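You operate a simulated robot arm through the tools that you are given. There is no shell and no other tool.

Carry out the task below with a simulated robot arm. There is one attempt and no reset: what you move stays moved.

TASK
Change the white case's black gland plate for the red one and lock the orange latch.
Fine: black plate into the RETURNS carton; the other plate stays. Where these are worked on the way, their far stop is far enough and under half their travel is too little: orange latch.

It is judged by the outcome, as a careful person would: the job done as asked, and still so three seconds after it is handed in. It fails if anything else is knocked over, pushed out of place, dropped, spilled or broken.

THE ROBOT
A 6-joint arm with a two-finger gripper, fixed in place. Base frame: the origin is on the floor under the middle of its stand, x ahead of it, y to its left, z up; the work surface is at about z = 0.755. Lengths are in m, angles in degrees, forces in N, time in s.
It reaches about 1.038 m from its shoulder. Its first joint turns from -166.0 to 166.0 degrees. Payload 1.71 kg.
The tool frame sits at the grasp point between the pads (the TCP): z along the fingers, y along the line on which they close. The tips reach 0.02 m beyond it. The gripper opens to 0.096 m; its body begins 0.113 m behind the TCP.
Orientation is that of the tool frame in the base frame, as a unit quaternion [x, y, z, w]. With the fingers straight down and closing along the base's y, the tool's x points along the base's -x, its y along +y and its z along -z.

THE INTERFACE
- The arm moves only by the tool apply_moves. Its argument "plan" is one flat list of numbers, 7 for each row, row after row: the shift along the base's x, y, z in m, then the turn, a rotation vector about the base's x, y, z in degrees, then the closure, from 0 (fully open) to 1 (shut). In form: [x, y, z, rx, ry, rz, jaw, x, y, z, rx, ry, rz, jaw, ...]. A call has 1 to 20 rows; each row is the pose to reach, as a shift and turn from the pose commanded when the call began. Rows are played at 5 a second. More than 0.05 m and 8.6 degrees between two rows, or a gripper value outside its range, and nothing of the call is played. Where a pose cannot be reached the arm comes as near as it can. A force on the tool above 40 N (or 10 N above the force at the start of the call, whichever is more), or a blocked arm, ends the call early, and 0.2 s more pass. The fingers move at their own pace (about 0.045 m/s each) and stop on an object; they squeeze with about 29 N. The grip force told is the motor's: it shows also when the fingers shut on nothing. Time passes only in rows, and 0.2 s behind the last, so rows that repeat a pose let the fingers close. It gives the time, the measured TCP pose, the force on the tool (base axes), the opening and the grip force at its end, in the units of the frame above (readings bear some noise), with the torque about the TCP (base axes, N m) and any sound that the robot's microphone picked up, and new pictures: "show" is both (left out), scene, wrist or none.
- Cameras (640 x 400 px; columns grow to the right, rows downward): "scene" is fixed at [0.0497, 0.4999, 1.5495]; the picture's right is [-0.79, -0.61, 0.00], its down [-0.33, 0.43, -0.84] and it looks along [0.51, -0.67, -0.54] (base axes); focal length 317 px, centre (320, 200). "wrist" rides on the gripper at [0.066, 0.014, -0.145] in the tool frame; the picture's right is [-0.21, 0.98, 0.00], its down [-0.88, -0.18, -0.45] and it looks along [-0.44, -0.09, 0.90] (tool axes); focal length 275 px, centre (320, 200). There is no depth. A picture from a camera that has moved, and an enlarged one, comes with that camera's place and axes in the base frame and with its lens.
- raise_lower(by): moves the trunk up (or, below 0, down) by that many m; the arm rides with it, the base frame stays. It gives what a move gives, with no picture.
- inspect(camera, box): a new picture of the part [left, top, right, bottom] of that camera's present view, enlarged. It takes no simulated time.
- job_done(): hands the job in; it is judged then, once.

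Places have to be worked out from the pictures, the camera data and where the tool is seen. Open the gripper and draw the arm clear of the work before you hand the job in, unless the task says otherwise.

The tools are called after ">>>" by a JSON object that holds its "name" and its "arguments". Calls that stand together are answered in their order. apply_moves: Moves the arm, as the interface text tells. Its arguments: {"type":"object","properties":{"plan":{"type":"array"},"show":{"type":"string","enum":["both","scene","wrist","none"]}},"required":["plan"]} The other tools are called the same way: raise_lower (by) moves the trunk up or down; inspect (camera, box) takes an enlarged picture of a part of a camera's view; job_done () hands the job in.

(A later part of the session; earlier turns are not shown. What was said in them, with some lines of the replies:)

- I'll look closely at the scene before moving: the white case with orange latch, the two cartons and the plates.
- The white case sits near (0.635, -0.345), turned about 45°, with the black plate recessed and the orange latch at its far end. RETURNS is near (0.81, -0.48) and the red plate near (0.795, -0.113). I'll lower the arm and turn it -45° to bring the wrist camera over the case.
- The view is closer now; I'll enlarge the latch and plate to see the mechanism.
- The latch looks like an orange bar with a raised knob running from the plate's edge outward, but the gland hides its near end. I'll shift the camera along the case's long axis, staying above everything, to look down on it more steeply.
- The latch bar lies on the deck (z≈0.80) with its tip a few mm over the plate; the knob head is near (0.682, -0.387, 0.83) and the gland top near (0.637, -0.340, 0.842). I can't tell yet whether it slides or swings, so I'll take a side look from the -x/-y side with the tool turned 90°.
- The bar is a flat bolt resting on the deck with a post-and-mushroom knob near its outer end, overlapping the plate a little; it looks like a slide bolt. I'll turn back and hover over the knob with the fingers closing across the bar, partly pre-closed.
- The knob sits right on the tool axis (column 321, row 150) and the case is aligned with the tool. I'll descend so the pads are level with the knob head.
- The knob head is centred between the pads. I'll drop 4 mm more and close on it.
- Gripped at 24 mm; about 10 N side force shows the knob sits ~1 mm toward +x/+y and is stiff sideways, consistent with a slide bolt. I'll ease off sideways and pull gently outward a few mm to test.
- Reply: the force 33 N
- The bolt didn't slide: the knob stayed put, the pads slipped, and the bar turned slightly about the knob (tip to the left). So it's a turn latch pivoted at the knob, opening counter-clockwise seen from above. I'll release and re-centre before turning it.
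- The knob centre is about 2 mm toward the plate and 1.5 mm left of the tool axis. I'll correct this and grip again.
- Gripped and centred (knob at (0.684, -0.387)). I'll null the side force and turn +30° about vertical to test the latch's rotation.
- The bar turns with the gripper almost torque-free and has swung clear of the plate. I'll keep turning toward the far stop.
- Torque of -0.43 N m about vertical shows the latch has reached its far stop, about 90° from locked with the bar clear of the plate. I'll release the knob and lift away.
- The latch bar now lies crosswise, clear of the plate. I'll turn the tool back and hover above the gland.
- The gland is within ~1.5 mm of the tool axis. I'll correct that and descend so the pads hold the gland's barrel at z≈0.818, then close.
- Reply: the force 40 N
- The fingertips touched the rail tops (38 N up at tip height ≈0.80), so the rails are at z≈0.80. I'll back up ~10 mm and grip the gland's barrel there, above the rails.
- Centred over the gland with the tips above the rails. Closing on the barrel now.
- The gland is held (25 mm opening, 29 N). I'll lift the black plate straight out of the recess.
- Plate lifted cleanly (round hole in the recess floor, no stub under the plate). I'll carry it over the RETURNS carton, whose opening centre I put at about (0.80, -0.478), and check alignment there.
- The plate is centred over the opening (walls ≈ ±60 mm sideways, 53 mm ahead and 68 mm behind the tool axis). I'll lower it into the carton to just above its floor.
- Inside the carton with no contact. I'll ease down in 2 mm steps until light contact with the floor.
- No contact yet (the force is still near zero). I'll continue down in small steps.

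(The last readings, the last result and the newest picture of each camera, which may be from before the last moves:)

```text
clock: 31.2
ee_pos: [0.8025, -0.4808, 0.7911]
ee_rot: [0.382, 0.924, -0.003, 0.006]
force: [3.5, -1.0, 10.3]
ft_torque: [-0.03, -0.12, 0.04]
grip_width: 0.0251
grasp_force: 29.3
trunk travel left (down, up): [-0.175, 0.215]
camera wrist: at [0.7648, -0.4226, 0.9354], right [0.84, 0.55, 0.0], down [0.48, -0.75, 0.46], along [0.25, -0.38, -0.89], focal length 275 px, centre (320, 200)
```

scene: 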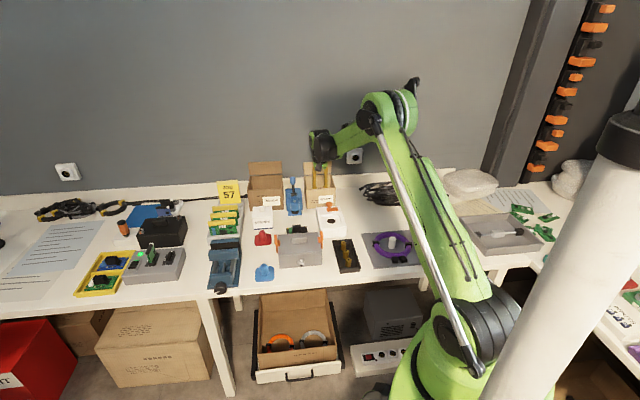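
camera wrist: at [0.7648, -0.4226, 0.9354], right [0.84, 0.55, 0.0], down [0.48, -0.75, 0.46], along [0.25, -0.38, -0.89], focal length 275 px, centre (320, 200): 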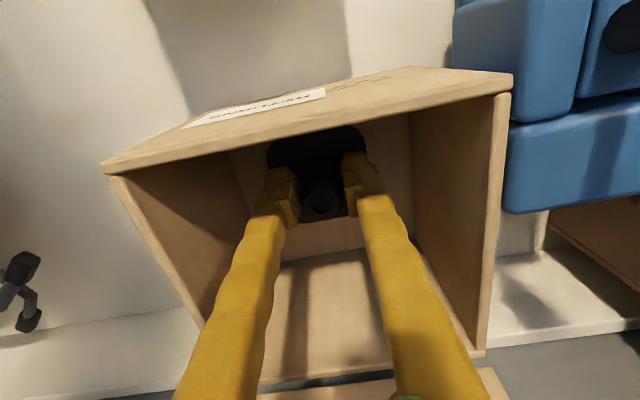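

Light contact (10 N) at TCP z=0.791: the plate rests on the carton floor. I'll release and lift straight up.

>>> {"name": "apply_moves", "arguments": {"plan": [0, 0, 0.001, 0, 0, 0, 0.7, 0, 0, 0.001, 0, 0, 0, 0.55, 0, 0, 0.001, 0, 0, 0, 0.55, 0, 0, 0.03, 0, 0, 0, 0.55, 0, 0, 0.07, 0, 0, 0, 0.55, 0, 0, 0.11, 0, 0, 0, 0.55, 0, 0, 0.15, 0, 0, 0, 0.55, 0, 0, 0.19, 0, 0, 0, 0.55, 0, 0, 0.19, 0, 0, 0, 0.55], "show": "wrist"}}

```text
clock: 33.2
ee_pos: [0.8036, -0.4809, 0.9809]
ee_rot: [0.383, 0.924, -0.004, 0.005]
force: [0.2, 0.5, 0.9]
ft_torque: [0.01, -0.05, -0.02]
grip_width: 0.0433
grasp_force: 0.1
trunk travel left (down, up): [-0.175, 0.215]
camera wrist: at [0.7642, -0.4219, 1.1247], right [0.84, 0.55, 0.0], down [0.48, -0.75, 0.46], along [0.25, -0.38, -0.89], focal length 275 px, centre (320, 200)
```

wrist: 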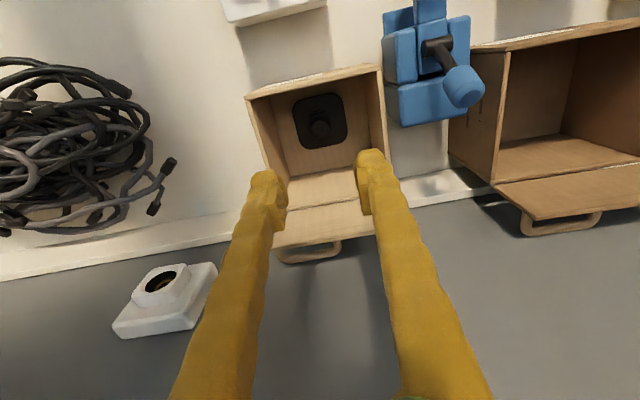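

The black plate is upright in the RETURNS carton. Next is the red plate, which my projections put near (0.80, -0.12) and already parallel to the tool's present heading; I'll back out along the case axis to stay clear of the blue clamp, then hover over it.

>>> {"name": "apply_moves", "arguments": {"plan": [-0.033, 0.033, 0.01, 0, 0, 0, 0.5, -0.066, 0.066, 0.01, 0, 0, 0, 0.5, -0.1, 0.1, 0.01, 0, 0, 0, 0.5, -0.1, 0.145, 0.01, 0, 0, 0, 0.5, -0.09, 0.19, 0.01, 0, 0, 0, 0.5, -0.07, 0.23, 0.005, 0, 0, 0, 0.5, -0.05, 0.27, 0, 0, 0, 0, 0.5, -0.03, 0.31, -0.01, 0, 0, 0, 0.5, -0.012, 0.345, -0.02, 0, 0, 0, 0.5, -0.004, 0.36, -0.03, 0, 0, 0, 0.5, -0.004, 0.36, -0.03, 0, 0, 0, 0.5], "show": "both"}}

```text
clock: 35.6
ee_pos: [0.7988, -0.1211, 0.9479]
ee_rot: [0.383, 0.924, -0.003, 0.006]
force: [0.3, 0.2, -0.1]
ft_torque: [-0.03, -0.01, -0.02]
grip_width: 0.0481
grasp_force: 0.1
trunk travel left (down, up): [-0.175, 0.215]
camera wrist: at [0.761, -0.063, 1.0937], right [0.84, 0.55, 0.0], down [0.48, -0.75, 0.46], along [0.25, -0.38, -0.89], focal length 275 px, centre (320, 200)
```

scene: 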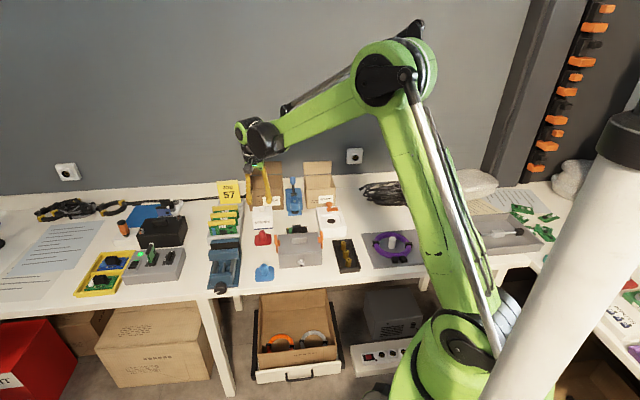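
wrist: 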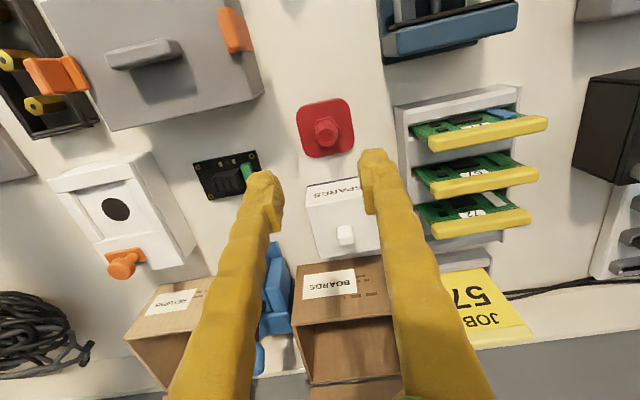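

>>> {"name": "inspect", "arguments": {"camera": "wrist", "box": [270, 75, 390, 195]}}

>>> {"name": "inspect", "arguments": {"camera": "scene", "box": [220, 150, 360, 250]}}

```text
3.33 times, centred on (330, 135) of wrist
camera zoom: at [0.761, -0.063, 1.0937], right [0.84, 0.55, 0.0], down [0.48, -0.75, 0.46], along [0.25, -0.38, -0.89], focal length 918 px, centre (287, 417)
```

zoom: 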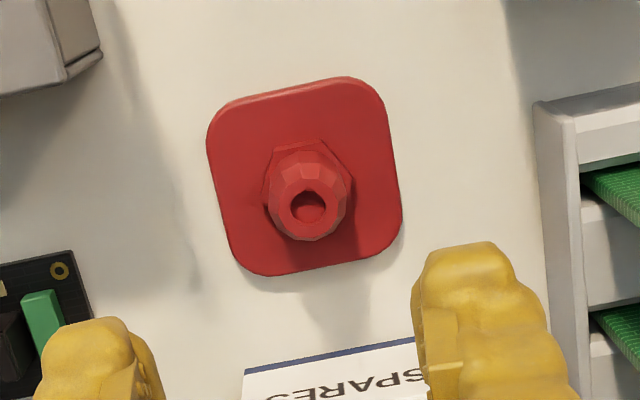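

```text
4.00 times, centred on (290, 200) of scene
camera zoom: at [0.0497, 0.4999, 1.5495], right [-0.79, -0.61, 0.0], down [-0.33, 0.43, -0.84], along [0.51, -0.67, -0.54], focal length 1267 px, centre (440, 200)
```

zoom: 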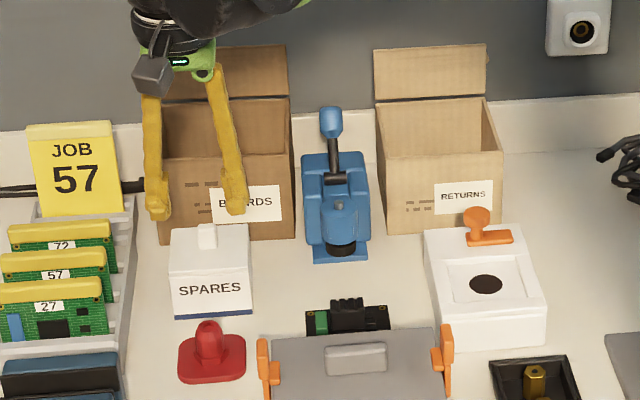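

The red plate is parallel to the tool within ~1°; its gland is about 6 mm toward +e1 and 4–5 mm further out than the tool axis. I'll correct and descend most of the way, then check.

>>> {"name": "apply_moves", "arguments": {"plan": [0.0076, 0.0008, -0.03, 0, 0, 0, 0.5, 0.0076, 0.0008, -0.07, 0, 0, 0, 0.5, 0.0076, 0.0008, -0.1, 0, 0, 0, 0.5, 0.0076, 0.0008, -0.125, 0, 0, 0, 0.5, 0.0076, 0.0008, -0.125, 0, 0, 0, 0.5], "show": "wrist"}}

```text
clock: 36.8
ee_pos: [0.8061, -0.1213, 0.8233]
ee_rot: [0.382, 0.924, -0.003, 0.006]
force: [0.3, 0.5, -0.3]
ft_torque: [0.03, 0.0, 0.01]
grip_width: 0.0479
grasp_force: 0.0
trunk travel left (down, up): [-0.175, 0.215]
camera wrist: at [0.7682, -0.0629, 0.9686], right [0.84, 0.55, 0.0], down [0.49, -0.75, 0.46], along [0.25, -0.38, -0.89], focal length 275 px, centre (320, 200)
```

wrist: 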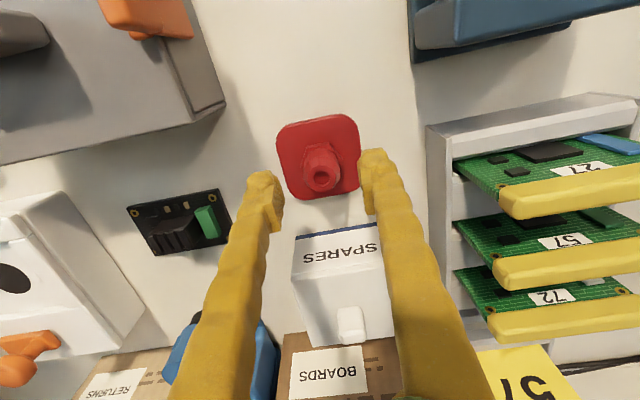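

The gland top is on the tool axis (321,178), and the SPARES box is ~30 mm clear of the fingers. Descending to grip height (TCP z≈0.789) and closing.

>>> {"name": "apply_moves", "arguments": {"plan": [0, 0, -0.015, 0, 0, 0, 0.5, 0, 0, -0.027, 0, 0, 0, 0.5, 0, 0, -0.034, 0, 0, 0, 0.5, 0, 0, -0.034, 0, 0, 0, 0.5], "show": "wrist"}}

```text
clock: 37.8
ee_pos: [0.8078, -0.1206, 0.7889]
ee_rot: [0.383, 0.924, -0.002, 0.007]
force: [-0.1, 1.4, -0.4]
ft_torque: [0.01, 0.0, -0.01]
grip_width: 0.0479
grasp_force: 0.0
trunk travel left (down, up): [-0.175, 0.215]
camera wrist: at [0.7683, -0.0625, 0.9352], right [0.84, 0.55, 0.0], down [0.49, -0.75, 0.46], along [0.25, -0.38, -0.89], focal length 275 px, centre (320, 200)
```

wrist: 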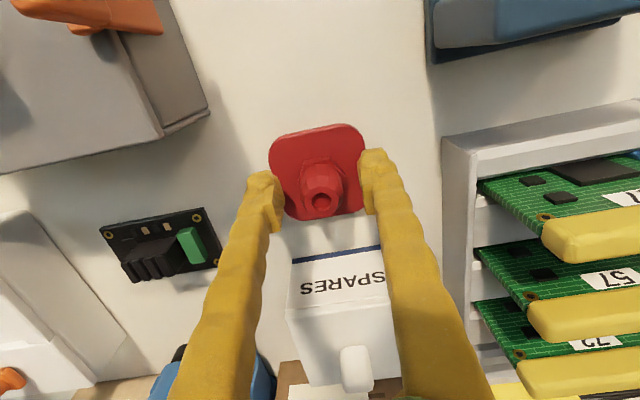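

>>> {"name": "inspect", "arguments": {"camera": "wrist", "box": [220, 70, 410, 310]}}

```text
1.67 times, centred on (315, 190) of wrist
camera zoom: at [0.7683, -0.0625, 0.9352], right [0.84, 0.55, 0.0], down [0.49, -0.75, 0.46], along [0.25, -0.38, -0.89], focal length 459 px, centre (328, 217)
```

zoom: 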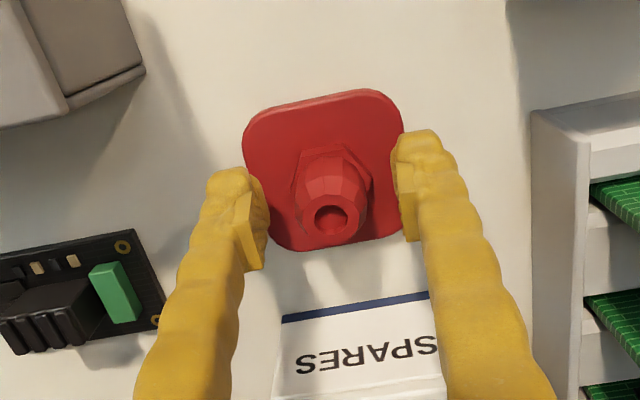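

Compared with the black plate's grip view, the red sits about 1 mm toward -e2; I'll trim that and close.

>>> {"name": "apply_moves", "arguments": {"plan": [-0.0007, 0.0007, 0, 0, 0, 0, 0.5, -0.0007, 0.0007, 0, 0, 0, 0, 0.7, -0.0007, 0.0007, 0, 0, 0, 0, 0.9, -0.0007, 0.0007, 0, 0, 0, 0, 0.9, -0.0007, 0.0007, 0, 0, 0, 0, 0.9], "show": "wrist"}}

```text
clock: 39.0
ee_pos: [0.8049, -0.1195, 0.791]
ee_rot: [0.383, 0.924, -0.004, 0.006]
force: [0.1, 0.5, 0.3]
ft_torque: [-0.01, 0.02, 0.03]
grip_width: 0.0251
grasp_force: 29.3
trunk travel left (down, up): [-0.175, 0.215]
camera wrist: at [0.7676, -0.0616, 0.9354], right [0.84, 0.55, 0.0], down [0.49, -0.75, 0.46], along [0.25, -0.38, -0.89], focal length 275 px, centre (320, 200)
```

wrist: 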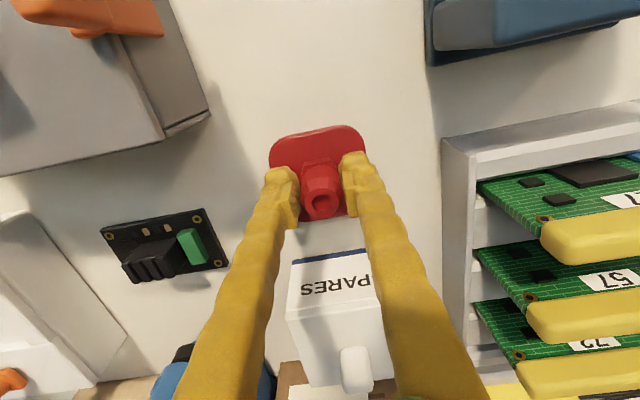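

Gripped at the same 25.1 mm width as the black one. I'll zoom in to check the plate's alignment in the grip, then lift.

>>> {"name": "inspect", "arguments": {"camera": "wrist", "box": [250, 110, 390, 240]}}

>>> {"name": "apply_moves", "arguments": {"plan": [0, 0, 0.01, 0, 0, 0, 0.9, 0, 0, 0.02, 0, 0, 0, 0.9, 0, 0, 0.05, 0, 0, 0, 0.9, 0, 0, 0.09, 0, 0, 0, 0.9, 0, 0, 0.13, 0, 0, 0, 0.9, 0, 0, 0.165, 0, 0, 0, 0.9, 0, 0, 0.165, 0, 0, 0, 0.9], "show": "both"}}

```text
3.08 times, centred on (320, 175) of wrist
camera zoom: at [0.7676, -0.0616, 0.9354], right [0.84, 0.55, 0.0], down [0.49, -0.75, 0.46], along [0.25, -0.38, -0.89], focal length 847 px, centre (320, 277)
```

zoom: 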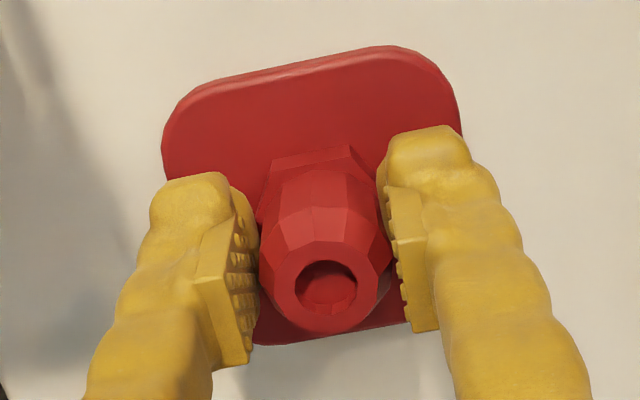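

```text
clock: 40.6
ee_pos: [0.8051, -0.1196, 0.9554]
ee_rot: [0.382, 0.924, -0.004, 0.006]
force: [-1.5, 0.0, -0.4]
ft_torque: [0.0, -0.03, 0.0]
grip_width: 0.0252
grasp_force: 29.4
trunk travel left (down, up): [-0.175, 0.215]
camera wrist: at [0.7669, -0.0612, 1.1009], right [0.84, 0.55, 0.0], down [0.48, -0.75, 0.46], along [0.25, -0.38, -0.89], focal length 275 px, centre (320, 200)
```

scene: 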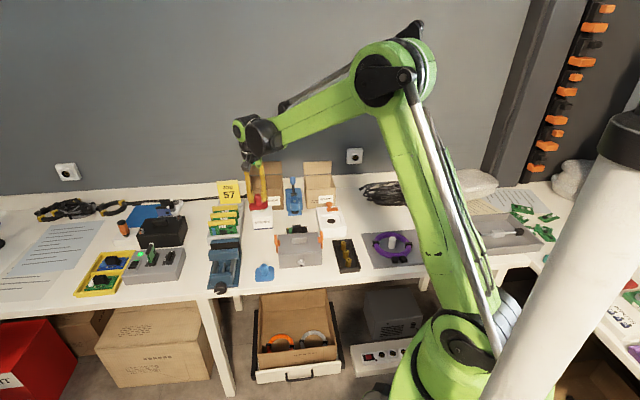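
wrist: 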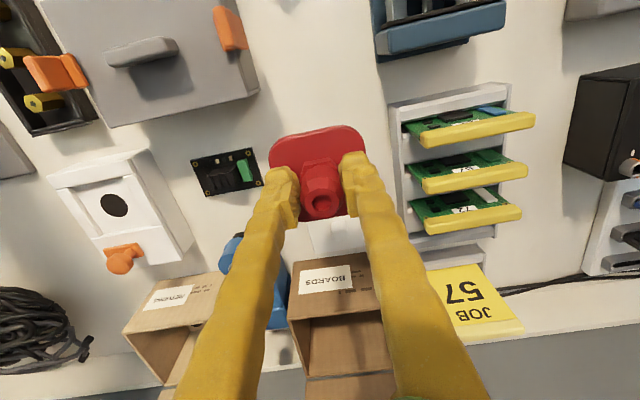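

>>> {"name": "inspect", "arguments": {"camera": "wrist", "box": [250, 60, 390, 240]}}

```text
2.22 times, centred on (320, 150) of wrist
camera zoom: at [0.7669, -0.0612, 1.1009], right [0.84, 0.55, 0.0], down [0.48, -0.75, 0.46], along [0.25, -0.38, -0.89], focal length 612 px, centre (320, 311)
```

zoom: 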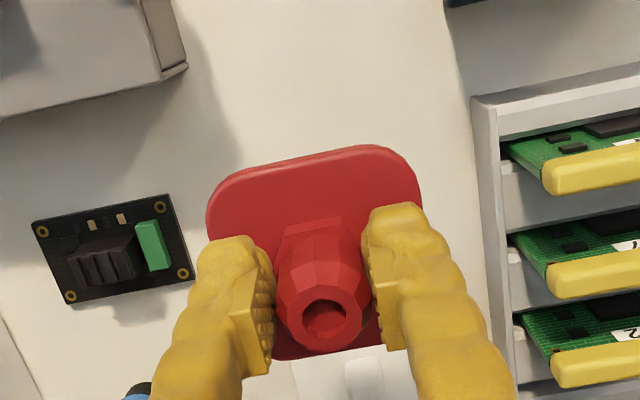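

Red plate held level and square. I'll carry it to directly above the recess, using the same commanded pose that gripped the black plate, and stop high for a check.

>>> {"name": "apply_moves", "arguments": {"plan": [-0.024, -0.0315, 0.01, 0, 0, 0, 0.9, -0.048, -0.063, 0.01, 0, 0, 0, 0.9, -0.072, -0.0945, 0.01, 0, 0, 0, 0.9, -0.096, -0.126, 0.01, 0, 0, 0, 0.9, -0.12, -0.1575, 0.01, 0, 0, 0, 0.9, -0.145, -0.189, 0, 0, 0, 0, 0.9, -0.1689, -0.2205, -0.02, 0, 0, 0, 0.9, -0.1689, -0.2205, -0.04, 0, 0, 0, 0.9, -0.1689, -0.2205, -0.04, 0, 0, 0, 0.9], "show": "both"}}

```text
clock: 42.6
ee_pos: [0.6362, -0.3407, 0.9156]
ee_rot: [0.382, 0.924, -0.004, 0.006]
force: [0.4, -0.3, -1.4]
ft_torque: [0.02, 0.03, -0.03]
grip_width: 0.025
grasp_force: 29.6
trunk travel left (down, up): [-0.175, 0.215]
camera wrist: at [0.5988, -0.2825, 1.0606], right [0.84, 0.55, 0.0], down [0.49, -0.75, 0.46], along [0.25, -0.38, -0.89], focal length 275 px, centre (320, 200)
```

scene: 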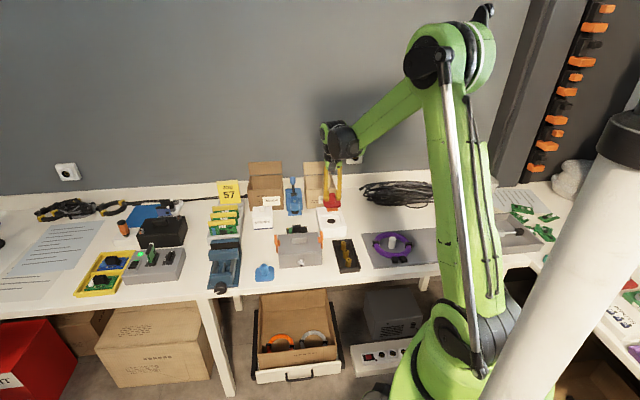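
wrist: 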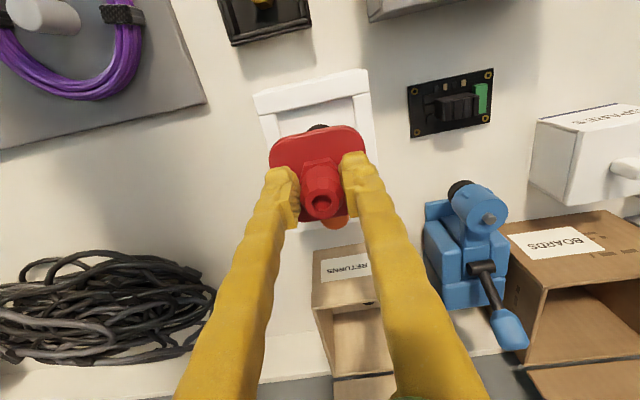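

Over the recess with the hole visible on the tool's line. I'll descend to ~15 mm above seating and check the alignment with the rails.

>>> {"name": "apply_moves", "arguments": {"plan": [0, 0, -0.03, 0, 0, 0, 0.9, 0, 0, -0.055, 0, 0, 0, 0.9, 0, 0, -0.072, 0, 0, 0, 0.9, 0, 0, -0.072, 0, 0, 0, 0.9], "show": "wrist"}}

>>> {"name": "inspect", "arguments": {"camera": "wrist", "box": [220, 60, 410, 310]}}

>>> {"name": "inspect", "arguments": {"camera": "scene", "box": [300, 170, 360, 240]}}

```text
clock: 43.6
ee_pos: [0.6383, -0.3402, 0.8434]
ee_rot: [0.383, 0.924, -0.003, 0.006]
force: [-0.1, -0.1, -0.9]
ft_torque: [-0.01, 0.01, -0.01]
grip_width: 0.025
grasp_force: 28.9
trunk travel left (down, up): [-0.175, 0.215]
camera wrist: at [0.5993, -0.2823, 0.9885], right [0.84, 0.55, 0.0], down [0.49, -0.75, 0.46], along [0.25, -0.38, -0.89], focal length 275 px, centre (320, 200)
```

wrist: 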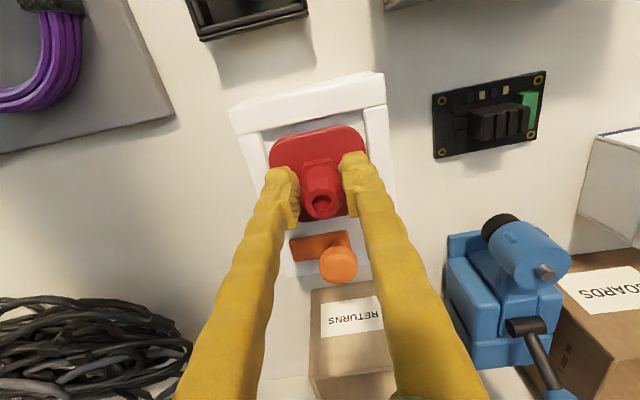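

```text
1.60 times, centred on (315, 185) of wrist
camera zoom: at [0.5993, -0.2823, 0.9885], right [0.84, 0.55, 0.0], down [0.49, -0.75, 0.46], along [0.25, -0.38, -0.89], focal length 440 px, centre (328, 224)
```

zoom: 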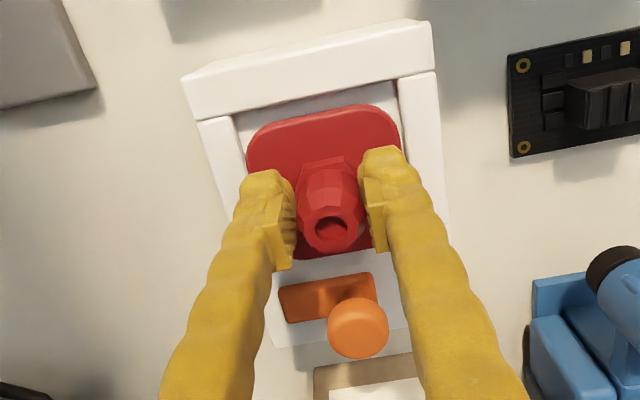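

```text
5.71 times, centred on (330, 205) of scene
camera zoom: at [0.0497, 0.4999, 1.5495], right [-0.79, -0.61, 0.0], down [-0.33, 0.43, -0.84], along [0.51, -0.67, -0.54], focal length 1810 px, centre (263, 171)
```

zoom: 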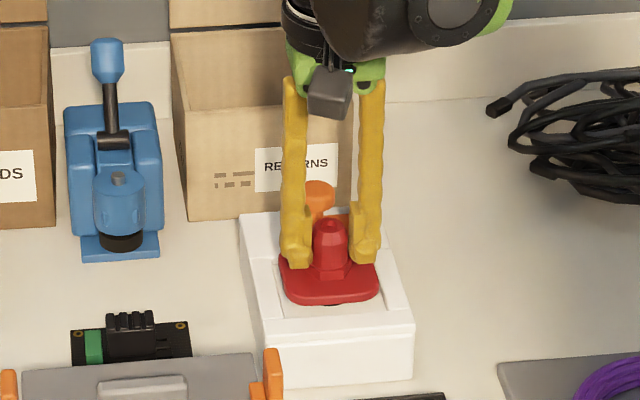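

The red plate looks square with the rails and centred. I'll lower it the last 16 mm slowly, watching the force.

>>> {"name": "apply_moves", "arguments": {"plan": [0, 0, -0.004, 0, 0, 0, 0.9, 0, 0, -0.008, 0, 0, 0, 0.9, 0, 0, -0.011, 0, 0, 0, 0.9, 0, 0, -0.013, 0, 0, 0, 0.9], "show": "wrist"}}

```text
clock: 44.6
ee_pos: [0.6367, -0.3397, 0.8317]
ee_rot: [0.383, 0.924, -0.003, 0.007]
force: [5.6, -1.9, 24.7]
ft_torque: [-0.13, -0.18, -0.01]
grip_width: 0.0253
grasp_force: 29.3
trunk travel left (down, up): [-0.175, 0.215]
camera wrist: at [0.5986, -0.2815, 0.9768], right [0.84, 0.55, 0.0], down [0.48, -0.75, 0.46], along [0.25, -0.38, -0.89], focal length 275 px, centre (320, 200)
```

wrist: 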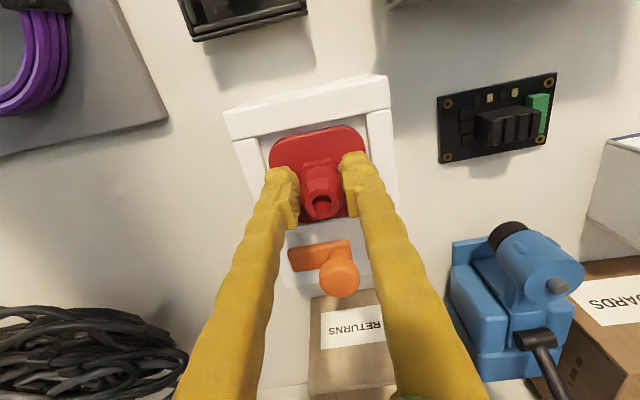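

Contact with ~25 N, centred pressure (no tilt torque to speak of). I'll zoom in to see whether the plate is down inside the rails.

>>> {"name": "inspect", "arguments": {"camera": "wrist", "box": [220, 70, 410, 260]}}

>>> {"name": "inspect", "arguments": {"camera": "scene", "box": [305, 185, 355, 240]}}

```text
2.11 times, centred on (315, 165) of wrist
camera zoom: at [0.5986, -0.2815, 0.9768], right [0.84, 0.55, 0.0], down [0.48, -0.75, 0.46], along [0.25, -0.38, -0.89], focal length 580 px, centre (330, 274)
```

zoom: 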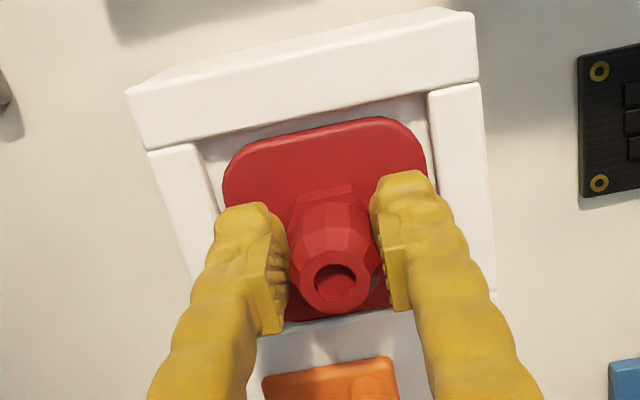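

```text
7.27 times, centred on (330, 212) of scene
camera zoom: at [0.0497, 0.4999, 1.5495], right [-0.79, -0.61, 0.0], down [-0.33, 0.43, -0.84], along [0.51, -0.67, -0.54], focal length 2304 px, centre (247, 109)
```

zoom: 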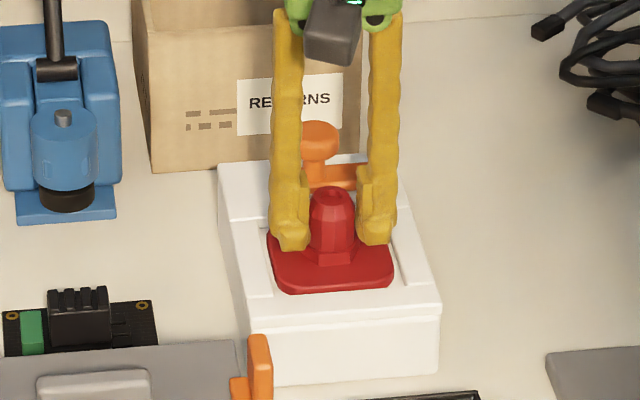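

The plate has visible gaps to both rails and the front lip, and the contact is centred, so it appears seated on the recess floor. I'll unload slightly, open the fingers just a little, and rise clear to check.

>>> {"name": "apply_moves", "arguments": {"plan": [0, 0, 0.001, 0, 0, 0, 0.9, 0, 0, 0.001, 0, 0, 0, 0.72, 0, 0, 0.001, 0, 0, 0, 0.6, 0, 0, 0.001, 0, 0, 0, 0.6, 0, 0, 0.02, 0, 0, 0, 0.6, 0, 0, 0.05, 0, 0, 0, 0.6, 0, 0, 0.08, 0, 0, 0, 0.6, 0, 0, 0.1, 0, 0, 0, 0.6, 0, 0, 0.1, 0, 0, 0, 0.6], "show": "both"}}

>>> {"name": "inspect", "arguments": {"camera": "wrist", "box": [260, 70, 390, 230]}}

>>> {"name": "inspect", "arguments": {"camera": "scene", "box": [300, 180, 360, 240]}}

```text
clock: 46.6
ee_pos: [0.6363, -0.3405, 0.9305]
ee_rot: [0.382, 0.924, -0.003, 0.007]
force: [-0.4, 0.8, 0.3]
ft_torque: [-0.01, -0.02, 0.02]
grip_width: 0.0381
grasp_force: 0.2
trunk travel left (down, up): [-0.175, 0.215]
camera wrist: at [0.599, -0.2825, 1.0755], right [0.84, 0.55, 0.0], down [0.48, -0.75, 0.46], along [0.25, -0.38, -0.89], focal length 275 px, centre (320, 200)
```

scene: 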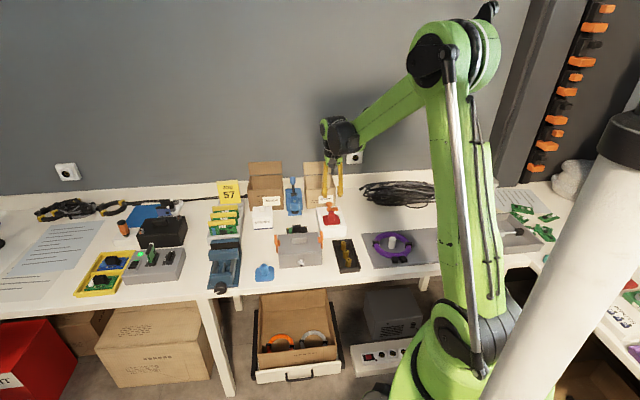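
wrist: 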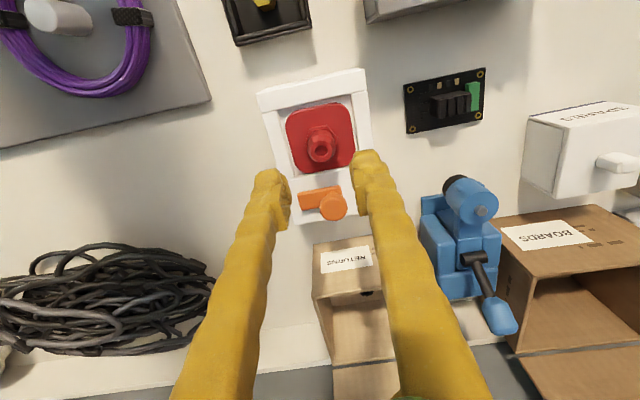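

```text
2.50 times, centred on (325, 150) of wrist
camera zoom: at [0.599, -0.2825, 1.0755], right [0.84, 0.55, 0.0], down [0.48, -0.75, 0.46], along [0.25, -0.38, -0.89], focal length 688 px, centre (308, 325)
```

zoom: 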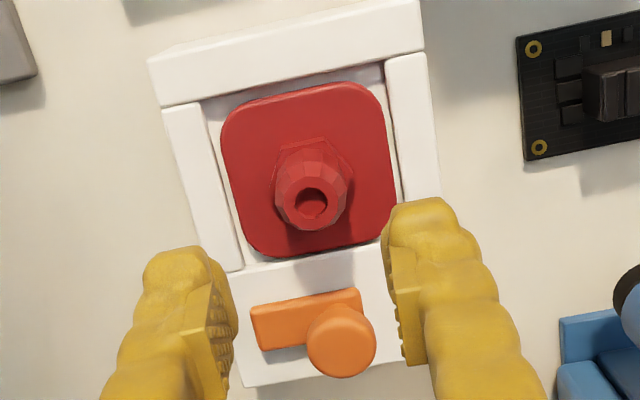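

```text
6.67 times, centred on (330, 210) of scene
camera zoom: at [0.0497, 0.4999, 1.5495], right [-0.79, -0.61, 0.0], down [-0.33, 0.43, -0.84], along [0.51, -0.67, -0.54], focal length 2112 px, centre (253, 133)
```

zoom: 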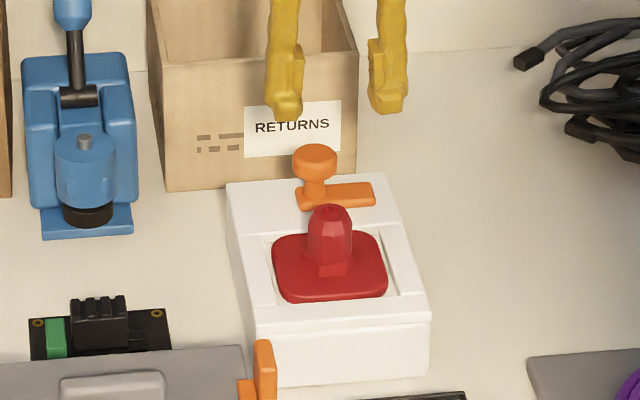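

The red plate sits exactly where the black one was, flush in the recess. Now to lock the latch: I'll turn the tool +90° and hover over the knob, fingers closing along the case axis as when I released it.

>>> {"name": "apply_moves", "arguments": {"plan": [0.004, -0.004, 0, 0, 0, 8.2, 0.55, 0.008, -0.008, 0, 0, 0, 16.4, 0.55, 0.012, -0.012, 0, 0, 0, 24.6, 0.55, 0.016, -0.016, 0, 0, 0, 32.8, 0.55, 0.021, -0.021, 0, 0, 0, 41, 0.55, 0.026, -0.026, 0, 0, 0, 49.2, 0.55, 0.031, -0.031, 0, 0, 0, 57.4, 0.55, 0.036, -0.036, 0, 0, 0, 65.6, 0.55, 0.041, -0.041, 0, 0, 0, 73.8, 0.55, 0.045, -0.045, 0, 0, 0, 82, 0.55, 0.0471, -0.0469, -0.004, 0, 0, 90, 0.55, 0.0471, -0.0469, -0.004, 0, 0, 90, 0.55], "show": "wrist"}}

```text
clock: 49.2
ee_pos: [0.6854, -0.3873, 0.9261]
ee_rot: [-0.383, 0.924, 0.003, 0.006]
force: [-0.3, 0.7, -0.7]
ft_torque: [0.02, 0.01, -0.05]
grip_width: 0.0432
grasp_force: 0.0
trunk travel left (down, up): [-0.175, 0.215]
camera wrist: at [0.6267, -0.4245, 1.0712], right [-0.55, 0.84, 0.0], down [0.75, 0.49, 0.46], along [0.38, 0.25, -0.89], focal length 275 px, centre (320, 200)
```

wrist: 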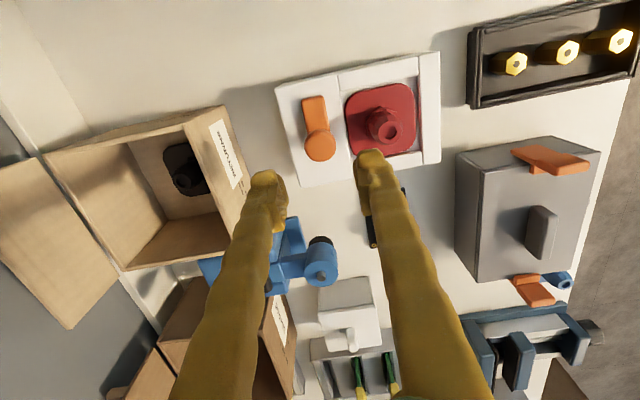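

The knob is on the tool axis again (320,146). Descending to the same grip height as before and closing on the knob.

>>> {"name": "apply_moves", "arguments": {"plan": [0, 0, -0.035, 0, 0, 0, 0.55, 0, 0, -0.07, 0, 0, 0, 0.55, 0, 0, -0.09, 0, 0, 0, 0.55, 0, 0, -0.1, 0, 0, 0, 0.55, 0, 0, -0.1, 0, 0, 0, 0.55, 0, 0, -0.1, 0, 0, 0, 0.7, 0, 0, -0.1, 0, 0, 0, 0.85, 0, 0, -0.1, 0, 0, 0, 0.85], "show": "wrist"}}

```text
clock: 51.0
ee_pos: [0.6838, -0.3863, 0.8266]
ee_rot: [-0.383, 0.924, 0.003, 0.007]
force: [-2.5, 1.5, -3.6]
ft_torque: [0.0, -0.04, 0.01]
grip_width: 0.0241
grasp_force: 34.9
trunk travel left (down, up): [-0.175, 0.215]
camera wrist: at [0.6262, -0.424, 0.9716], right [-0.55, 0.84, 0.0], down [0.75, 0.48, 0.46], along [0.38, 0.25, -0.89], focal length 275 px, centre (320, 200)
```

wrist: 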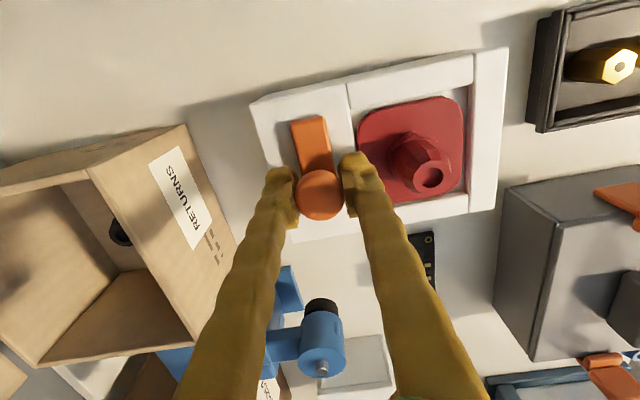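

Knob gripped with little side force. Turning clockwise toward the locked position.

>>> {"name": "apply_moves", "arguments": {"plan": [0, 0, 0, 0, 0, -8, 0.85, 0, 0, 0, 0, 0, -16, 0.85, 0, 0, 0, 0, 0, -24, 0.85, 0, 0, 0, 0, 0, -32, 0.85, 0, 0, 0, 0, 0, -40, 0.85, 0, 0, 0, 0, 0, -48, 0.85, 0, 0, 0, 0, 0, -56, 0.85, 0, 0, 0, 0, 0, -64, 0.85, 0, 0, 0, 0, 0, -72, 0.85, 0, 0, 0, 0, 0, -80, 0.85], "show": "wrist"}}

```text
clock: 53.2
ee_pos: [0.6841, -0.3868, 0.8265]
ee_rot: [0.302, 0.953, -0.003, 0.007]
force: [1.3, -5.1, 5.1]
ft_torque: [0.02, 0.07, -0.01]
grip_width: 0.0242
grasp_force: 35.5
trunk travel left (down, up): [-0.175, 0.215]
camera wrist: at [0.6365, -0.3361, 0.9716], right [0.73, 0.68, 0.0], down [0.61, -0.65, 0.46], along [0.31, -0.33, -0.89], focal length 275 px, centre (320, 200)
```

wrist: 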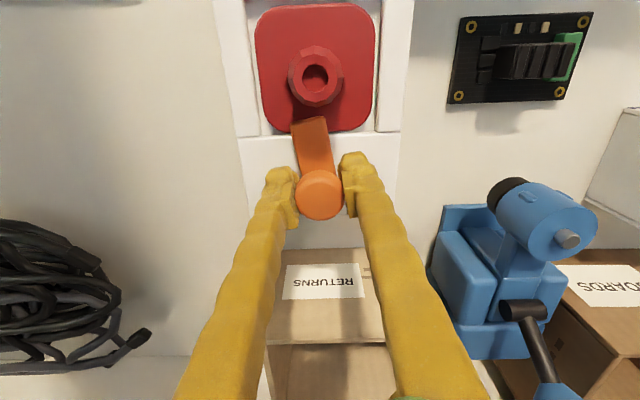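

The bar tip is already back over the red plate's edge with no torque yet. I'll continue in small steps to the locked stop.

>>> {"name": "apply_moves", "arguments": {"plan": [0, 0, 0, 0, 0, -4, 0.85, 0, 0, 0, 0, 0, -8, 0.85, 0, 0, 0, 0, 0, -12, 0.85, 0, 0, 0, 0, 0, -15, 0.85, 0, 0, 0, 0, 0, -15, 0.85], "show": "wrist"}}

>>> {"name": "inspect", "arguments": {"camera": "wrist", "box": [220, 0, 410, 240]}}

```text
clock: 54.4
ee_pos: [0.6832, -0.3872, 0.8263]
ee_rot: [0.424, 0.906, -0.004, 0.006]
force: [-5.9, -1.8, 4.4]
ft_torque: [0.03, 0.05, 0.27]
grip_width: 0.0242
grasp_force: 34.9
trunk travel left (down, up): [-0.175, 0.215]
camera wrist: at [0.6505, -0.3252, 0.9715], right [0.88, 0.47, 0.0], down [0.42, -0.79, 0.46], along [0.22, -0.4, -0.89], focal length 275 px, centre (320, 200)
```

wrist: 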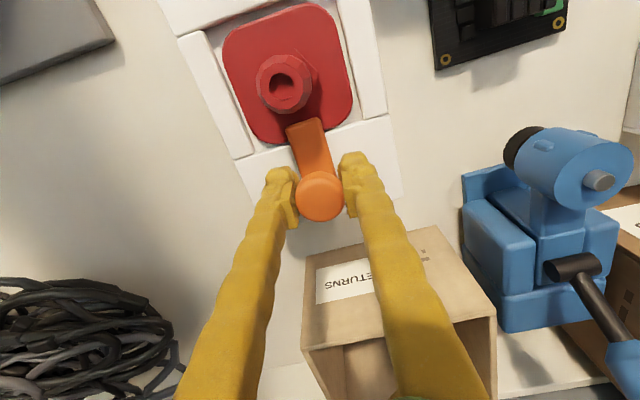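

```text
1.67 times, centred on (315, 120) of wrist
camera zoom: at [0.6505, -0.3252, 0.9715], right [0.88, 0.47, 0.0], down [0.42, -0.79, 0.46], along [0.22, -0.4, -0.89], focal length 459 px, centre (328, 333)
```

zoom: 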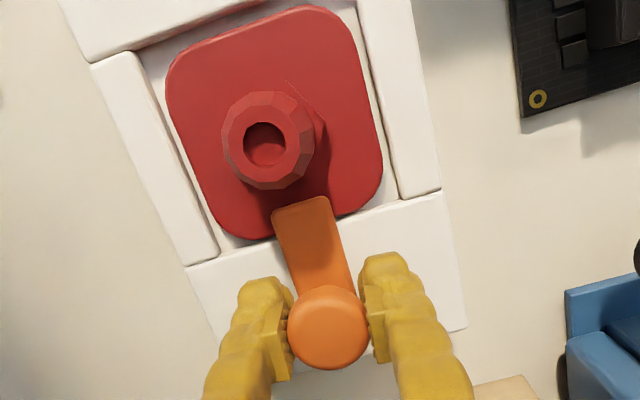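

Torque has risen to +0.27 N m and the bar looks in line with the case. I'll press a few degrees more to confirm it's on its stop.

>>> {"name": "apply_moves", "arguments": {"plan": [0, 0, 0, 0, 0, -3, 0.85, 0, 0, 0, 0, 0, -5, 0.85, 0, 0, 0, 0, 0, -5, 0.85], "show": "wrist"}}

>>> {"name": "inspect", "arguments": {"camera": "wrist", "box": [220, 0, 410, 240]}}

```text
clock: 55.2
ee_pos: [0.6847, -0.3876, 0.8266]
ee_rot: [0.462, 0.887, -0.004, 0.006]
force: [-2.3, -5.5, 2.7]
ft_torque: [-0.05, -0.05, 0.36]
grip_width: 0.0239
grasp_force: 35.5
trunk travel left (down, up): [-0.175, 0.215]
camera wrist: at [0.6563, -0.3231, 0.9715], right [0.92, 0.39, 0.0], down [0.35, -0.82, 0.46], along [0.18, -0.42, -0.89], focal length 275 px, centre (320, 200)
```

wrist: 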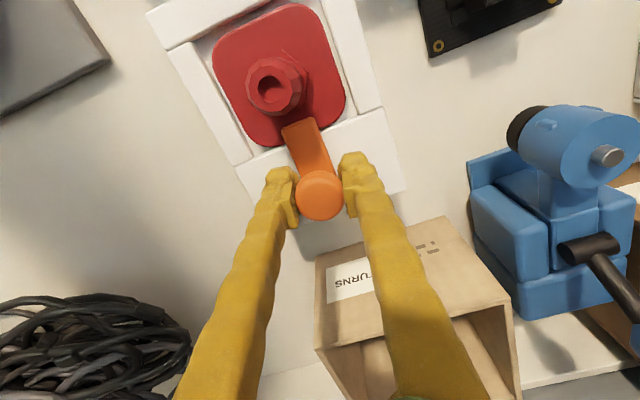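

```text
1.67 times, centred on (315, 120) of wrist
camera zoom: at [0.6563, -0.3231, 0.9715], right [0.92, 0.39, 0.0], down [0.35, -0.82, 0.46], along [0.18, -0.42, -0.89], focal length 459 px, centre (328, 333)
```

zoom: 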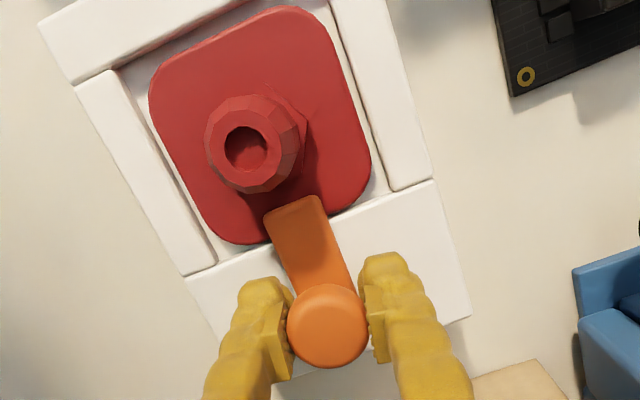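

The bar stayed aligned with the case while the pads slipped (0.36 N m), so the latch is on its locked stop. I'll open and lift straight up.

>>> {"name": "apply_moves", "arguments": {"plan": [0, 0, 0, 0, 0, 0, 0.7, 0, 0, 0, 0, 0, 0, 0.55, 0, 0, 0, 0, 0, 0, 0.55, 0, 0, 0.03, 0, 0, 0, 0.55, 0, 0, 0.06, 0, 0, 0, 0.55, 0, 0, 0.1, 0, 0, 0, 0.55, 0, 0, 0.13, 0, 0, 0, 0.55, 0, 0, 0.13, 0, 0, 0, 0.55], "show": "both"}}

>>> {"name": "inspect", "arguments": {"camera": "wrist", "box": [240, 40, 400, 200]}}

>>> {"name": "inspect", "arguments": {"camera": "scene", "box": [220, 150, 360, 250]}}

```text
clock: 57.0
ee_pos: [0.6839, -0.3877, 0.9572]
ee_rot: [0.461, 0.887, -0.003, 0.006]
force: [-0.2, 0.2, 1.0]
ft_torque: [-0.01, 0.0, 0.04]
grip_width: 0.0434
grasp_force: 0.0
trunk travel left (down, up): [-0.175, 0.215]
camera wrist: at [0.6563, -0.3226, 1.1022], right [0.92, 0.39, 0.0], down [0.35, -0.82, 0.46], along [0.18, -0.42, -0.89], focal length 275 px, centre (320, 200)
```

scene: 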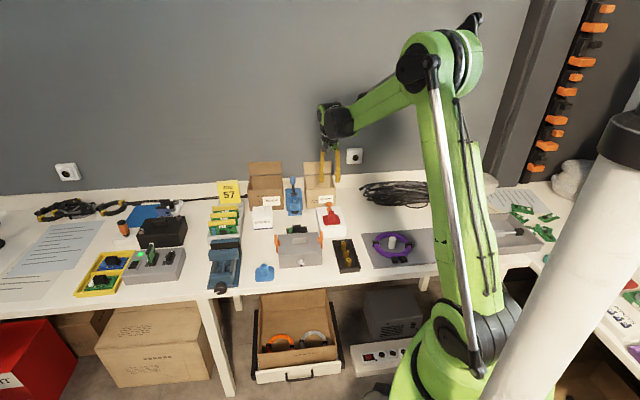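
wrist: 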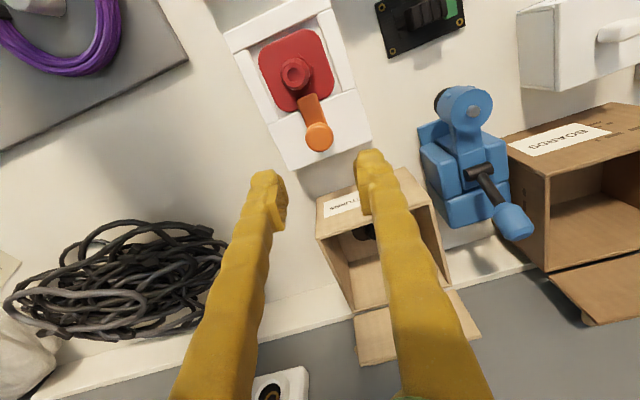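

```text
2.50 times, centred on (320, 120) of wrist
camera zoom: at [0.6563, -0.3226, 1.1022], right [0.92, 0.39, 0.0], down [0.35, -0.82, 0.46], along [0.18, -0.42, -0.89], focal length 688 px, centre (320, 400)
```

zoom: 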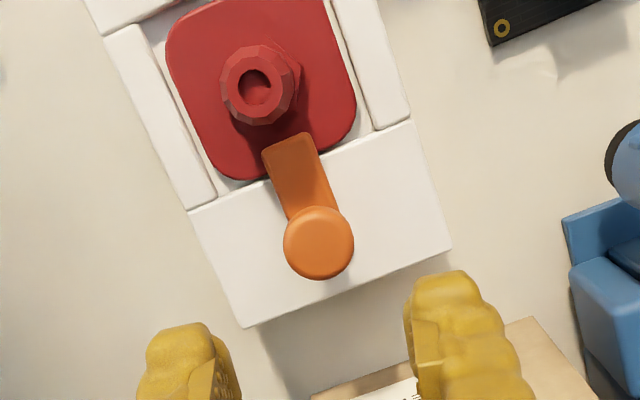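

```text
4.00 times, centred on (290, 200) of scene
camera zoom: at [0.0497, 0.4999, 1.5495], right [-0.79, -0.61, 0.0], down [-0.33, 0.43, -0.84], along [0.51, -0.67, -0.54], focal length 1267 px, centre (440, 200)
```

zoom: 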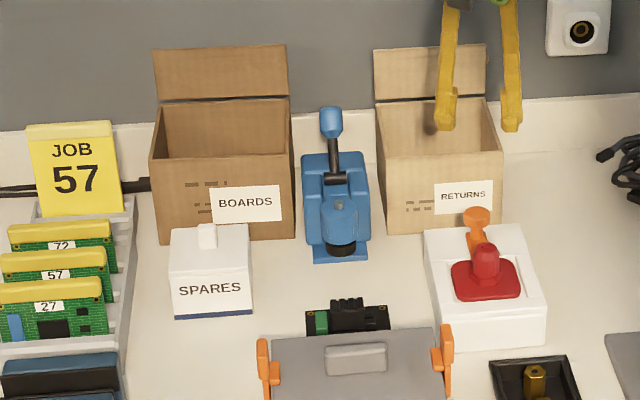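

Latch locked over the red plate, black plate in RETURNS, everything else in place. I'll draw the arm up and back, opening the gripper fully, then take a last look.

>>> {"name": "apply_moves", "arguments": {"plan": [0, 0, 0.04, 0, 0, 0, 0.4, 0, 0, 0.08, 0, 0, 0, 0.2, -0.03, 0.01, 0.11, 0, 0, 0, 0, -0.065, 0.025, 0.13, 0, 0, 0, 0, -0.1, 0.04, 0.145, 0, 0, 0, 0, -0.14, 0.05, 0.15, 0, 0, 0, 0, -0.17, 0.055, 0.15, 0, 0, 0, 0, -0.17, 0.055, 0.15, 0, 0, 0, 0], "show": "both"}}

>>> {"name": "inspect", "arguments": {"camera": "scene", "box": [220, 150, 380, 300]}}

>>> {"name": "inspect", "arguments": {"camera": "wrist", "box": [220, 60, 460, 320]}}

```text
clock: 58.8
ee_pos: [0.5138, -0.3293, 1.1057]
ee_rot: [0.462, 0.887, -0.004, 0.006]
force: [-0.8, 0.8, -0.4]
ft_torque: [0.01, -0.04, 0.01]
grip_width: 0.0962
grasp_force: 0.1
trunk travel left (down, up): [-0.175, 0.215]
camera wrist: at [0.4863, -0.2663, 1.251], right [0.92, 0.39, 0.0], down [0.35, -0.82, 0.46], along [0.18, -0.42, -0.89], focal length 275 px, centre (320, 200)
```

scene: 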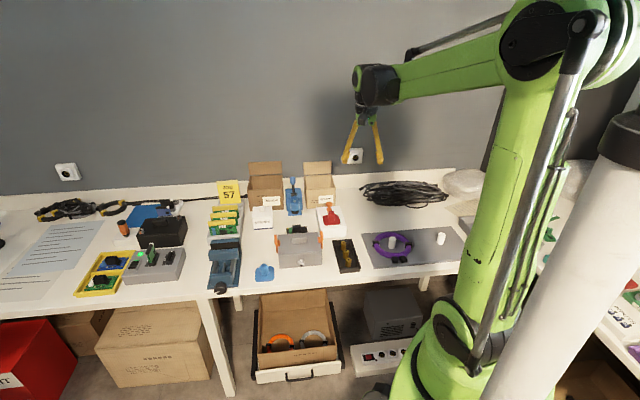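
wrist: 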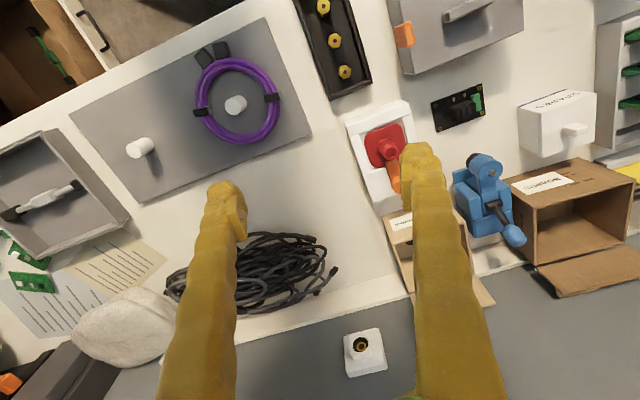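

```text
2.67 times, centred on (300, 225) of scene
camera zoom: at [0.0497, 0.4999, 1.5495], right [-0.79, -0.61, 0.0], down [-0.33, 0.43, -0.84], along [0.51, -0.67, -0.54], focal length 845 px, centre (373, 133)
```

zoom: 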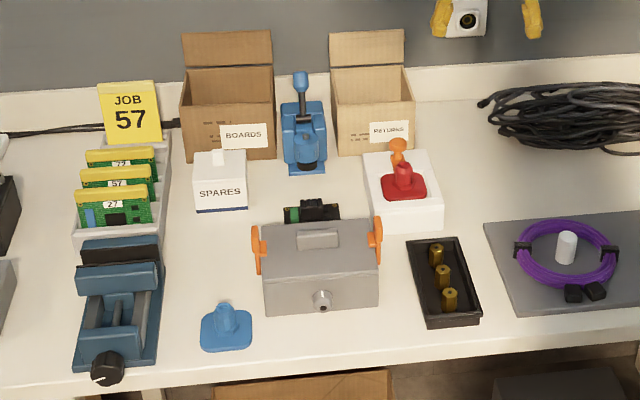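

```text
1.54 times, centred on (340, 190) of wrist
camera zoom: at [0.4863, -0.2663, 1.251], right [0.92, 0.39, 0.0], down [0.35, -0.82, 0.46], along [0.18, -0.42, -0.89], focal length 424 px, centre (289, 215)
```

zoom: 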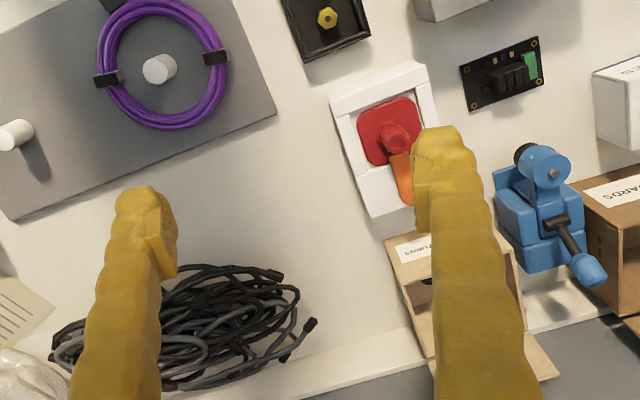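

The final views show the red plate seated in the white case under the locked orange latch and the black plate in the RETURNS carton. The blue plate and everything else are untouched. The arm is clear with the gripper open, so I'm handing the job in.

>>> {"name": "job_done", "arguments": {}}

```text
The job is handed in.
```

The white case now has the red gland plate in place of the black one, and the orange latch is locked over it.

- **Latch:** It turned out to be a turn latch pivoting on its knob, so I turned it about 90° to its far stop to free the black plate. Afterwards I turned it back until the grip slipped against the locked stop.
- **Black plate:** It is standing upright on the floor of the RETURNS carton.
- **Red plate:** It sits in the recess exactly where the black one was.
- **Everything else:** The blue plate and the other items on the bench look undisturbed in the final pictures.

Before I found that the latch turns rather than slides, I pulled on the knob with about 33 N. Later the fingertips pressed on the case with about 38 N. The case did not appear to shift either time. The arm is drawn back with the gripper fully open.
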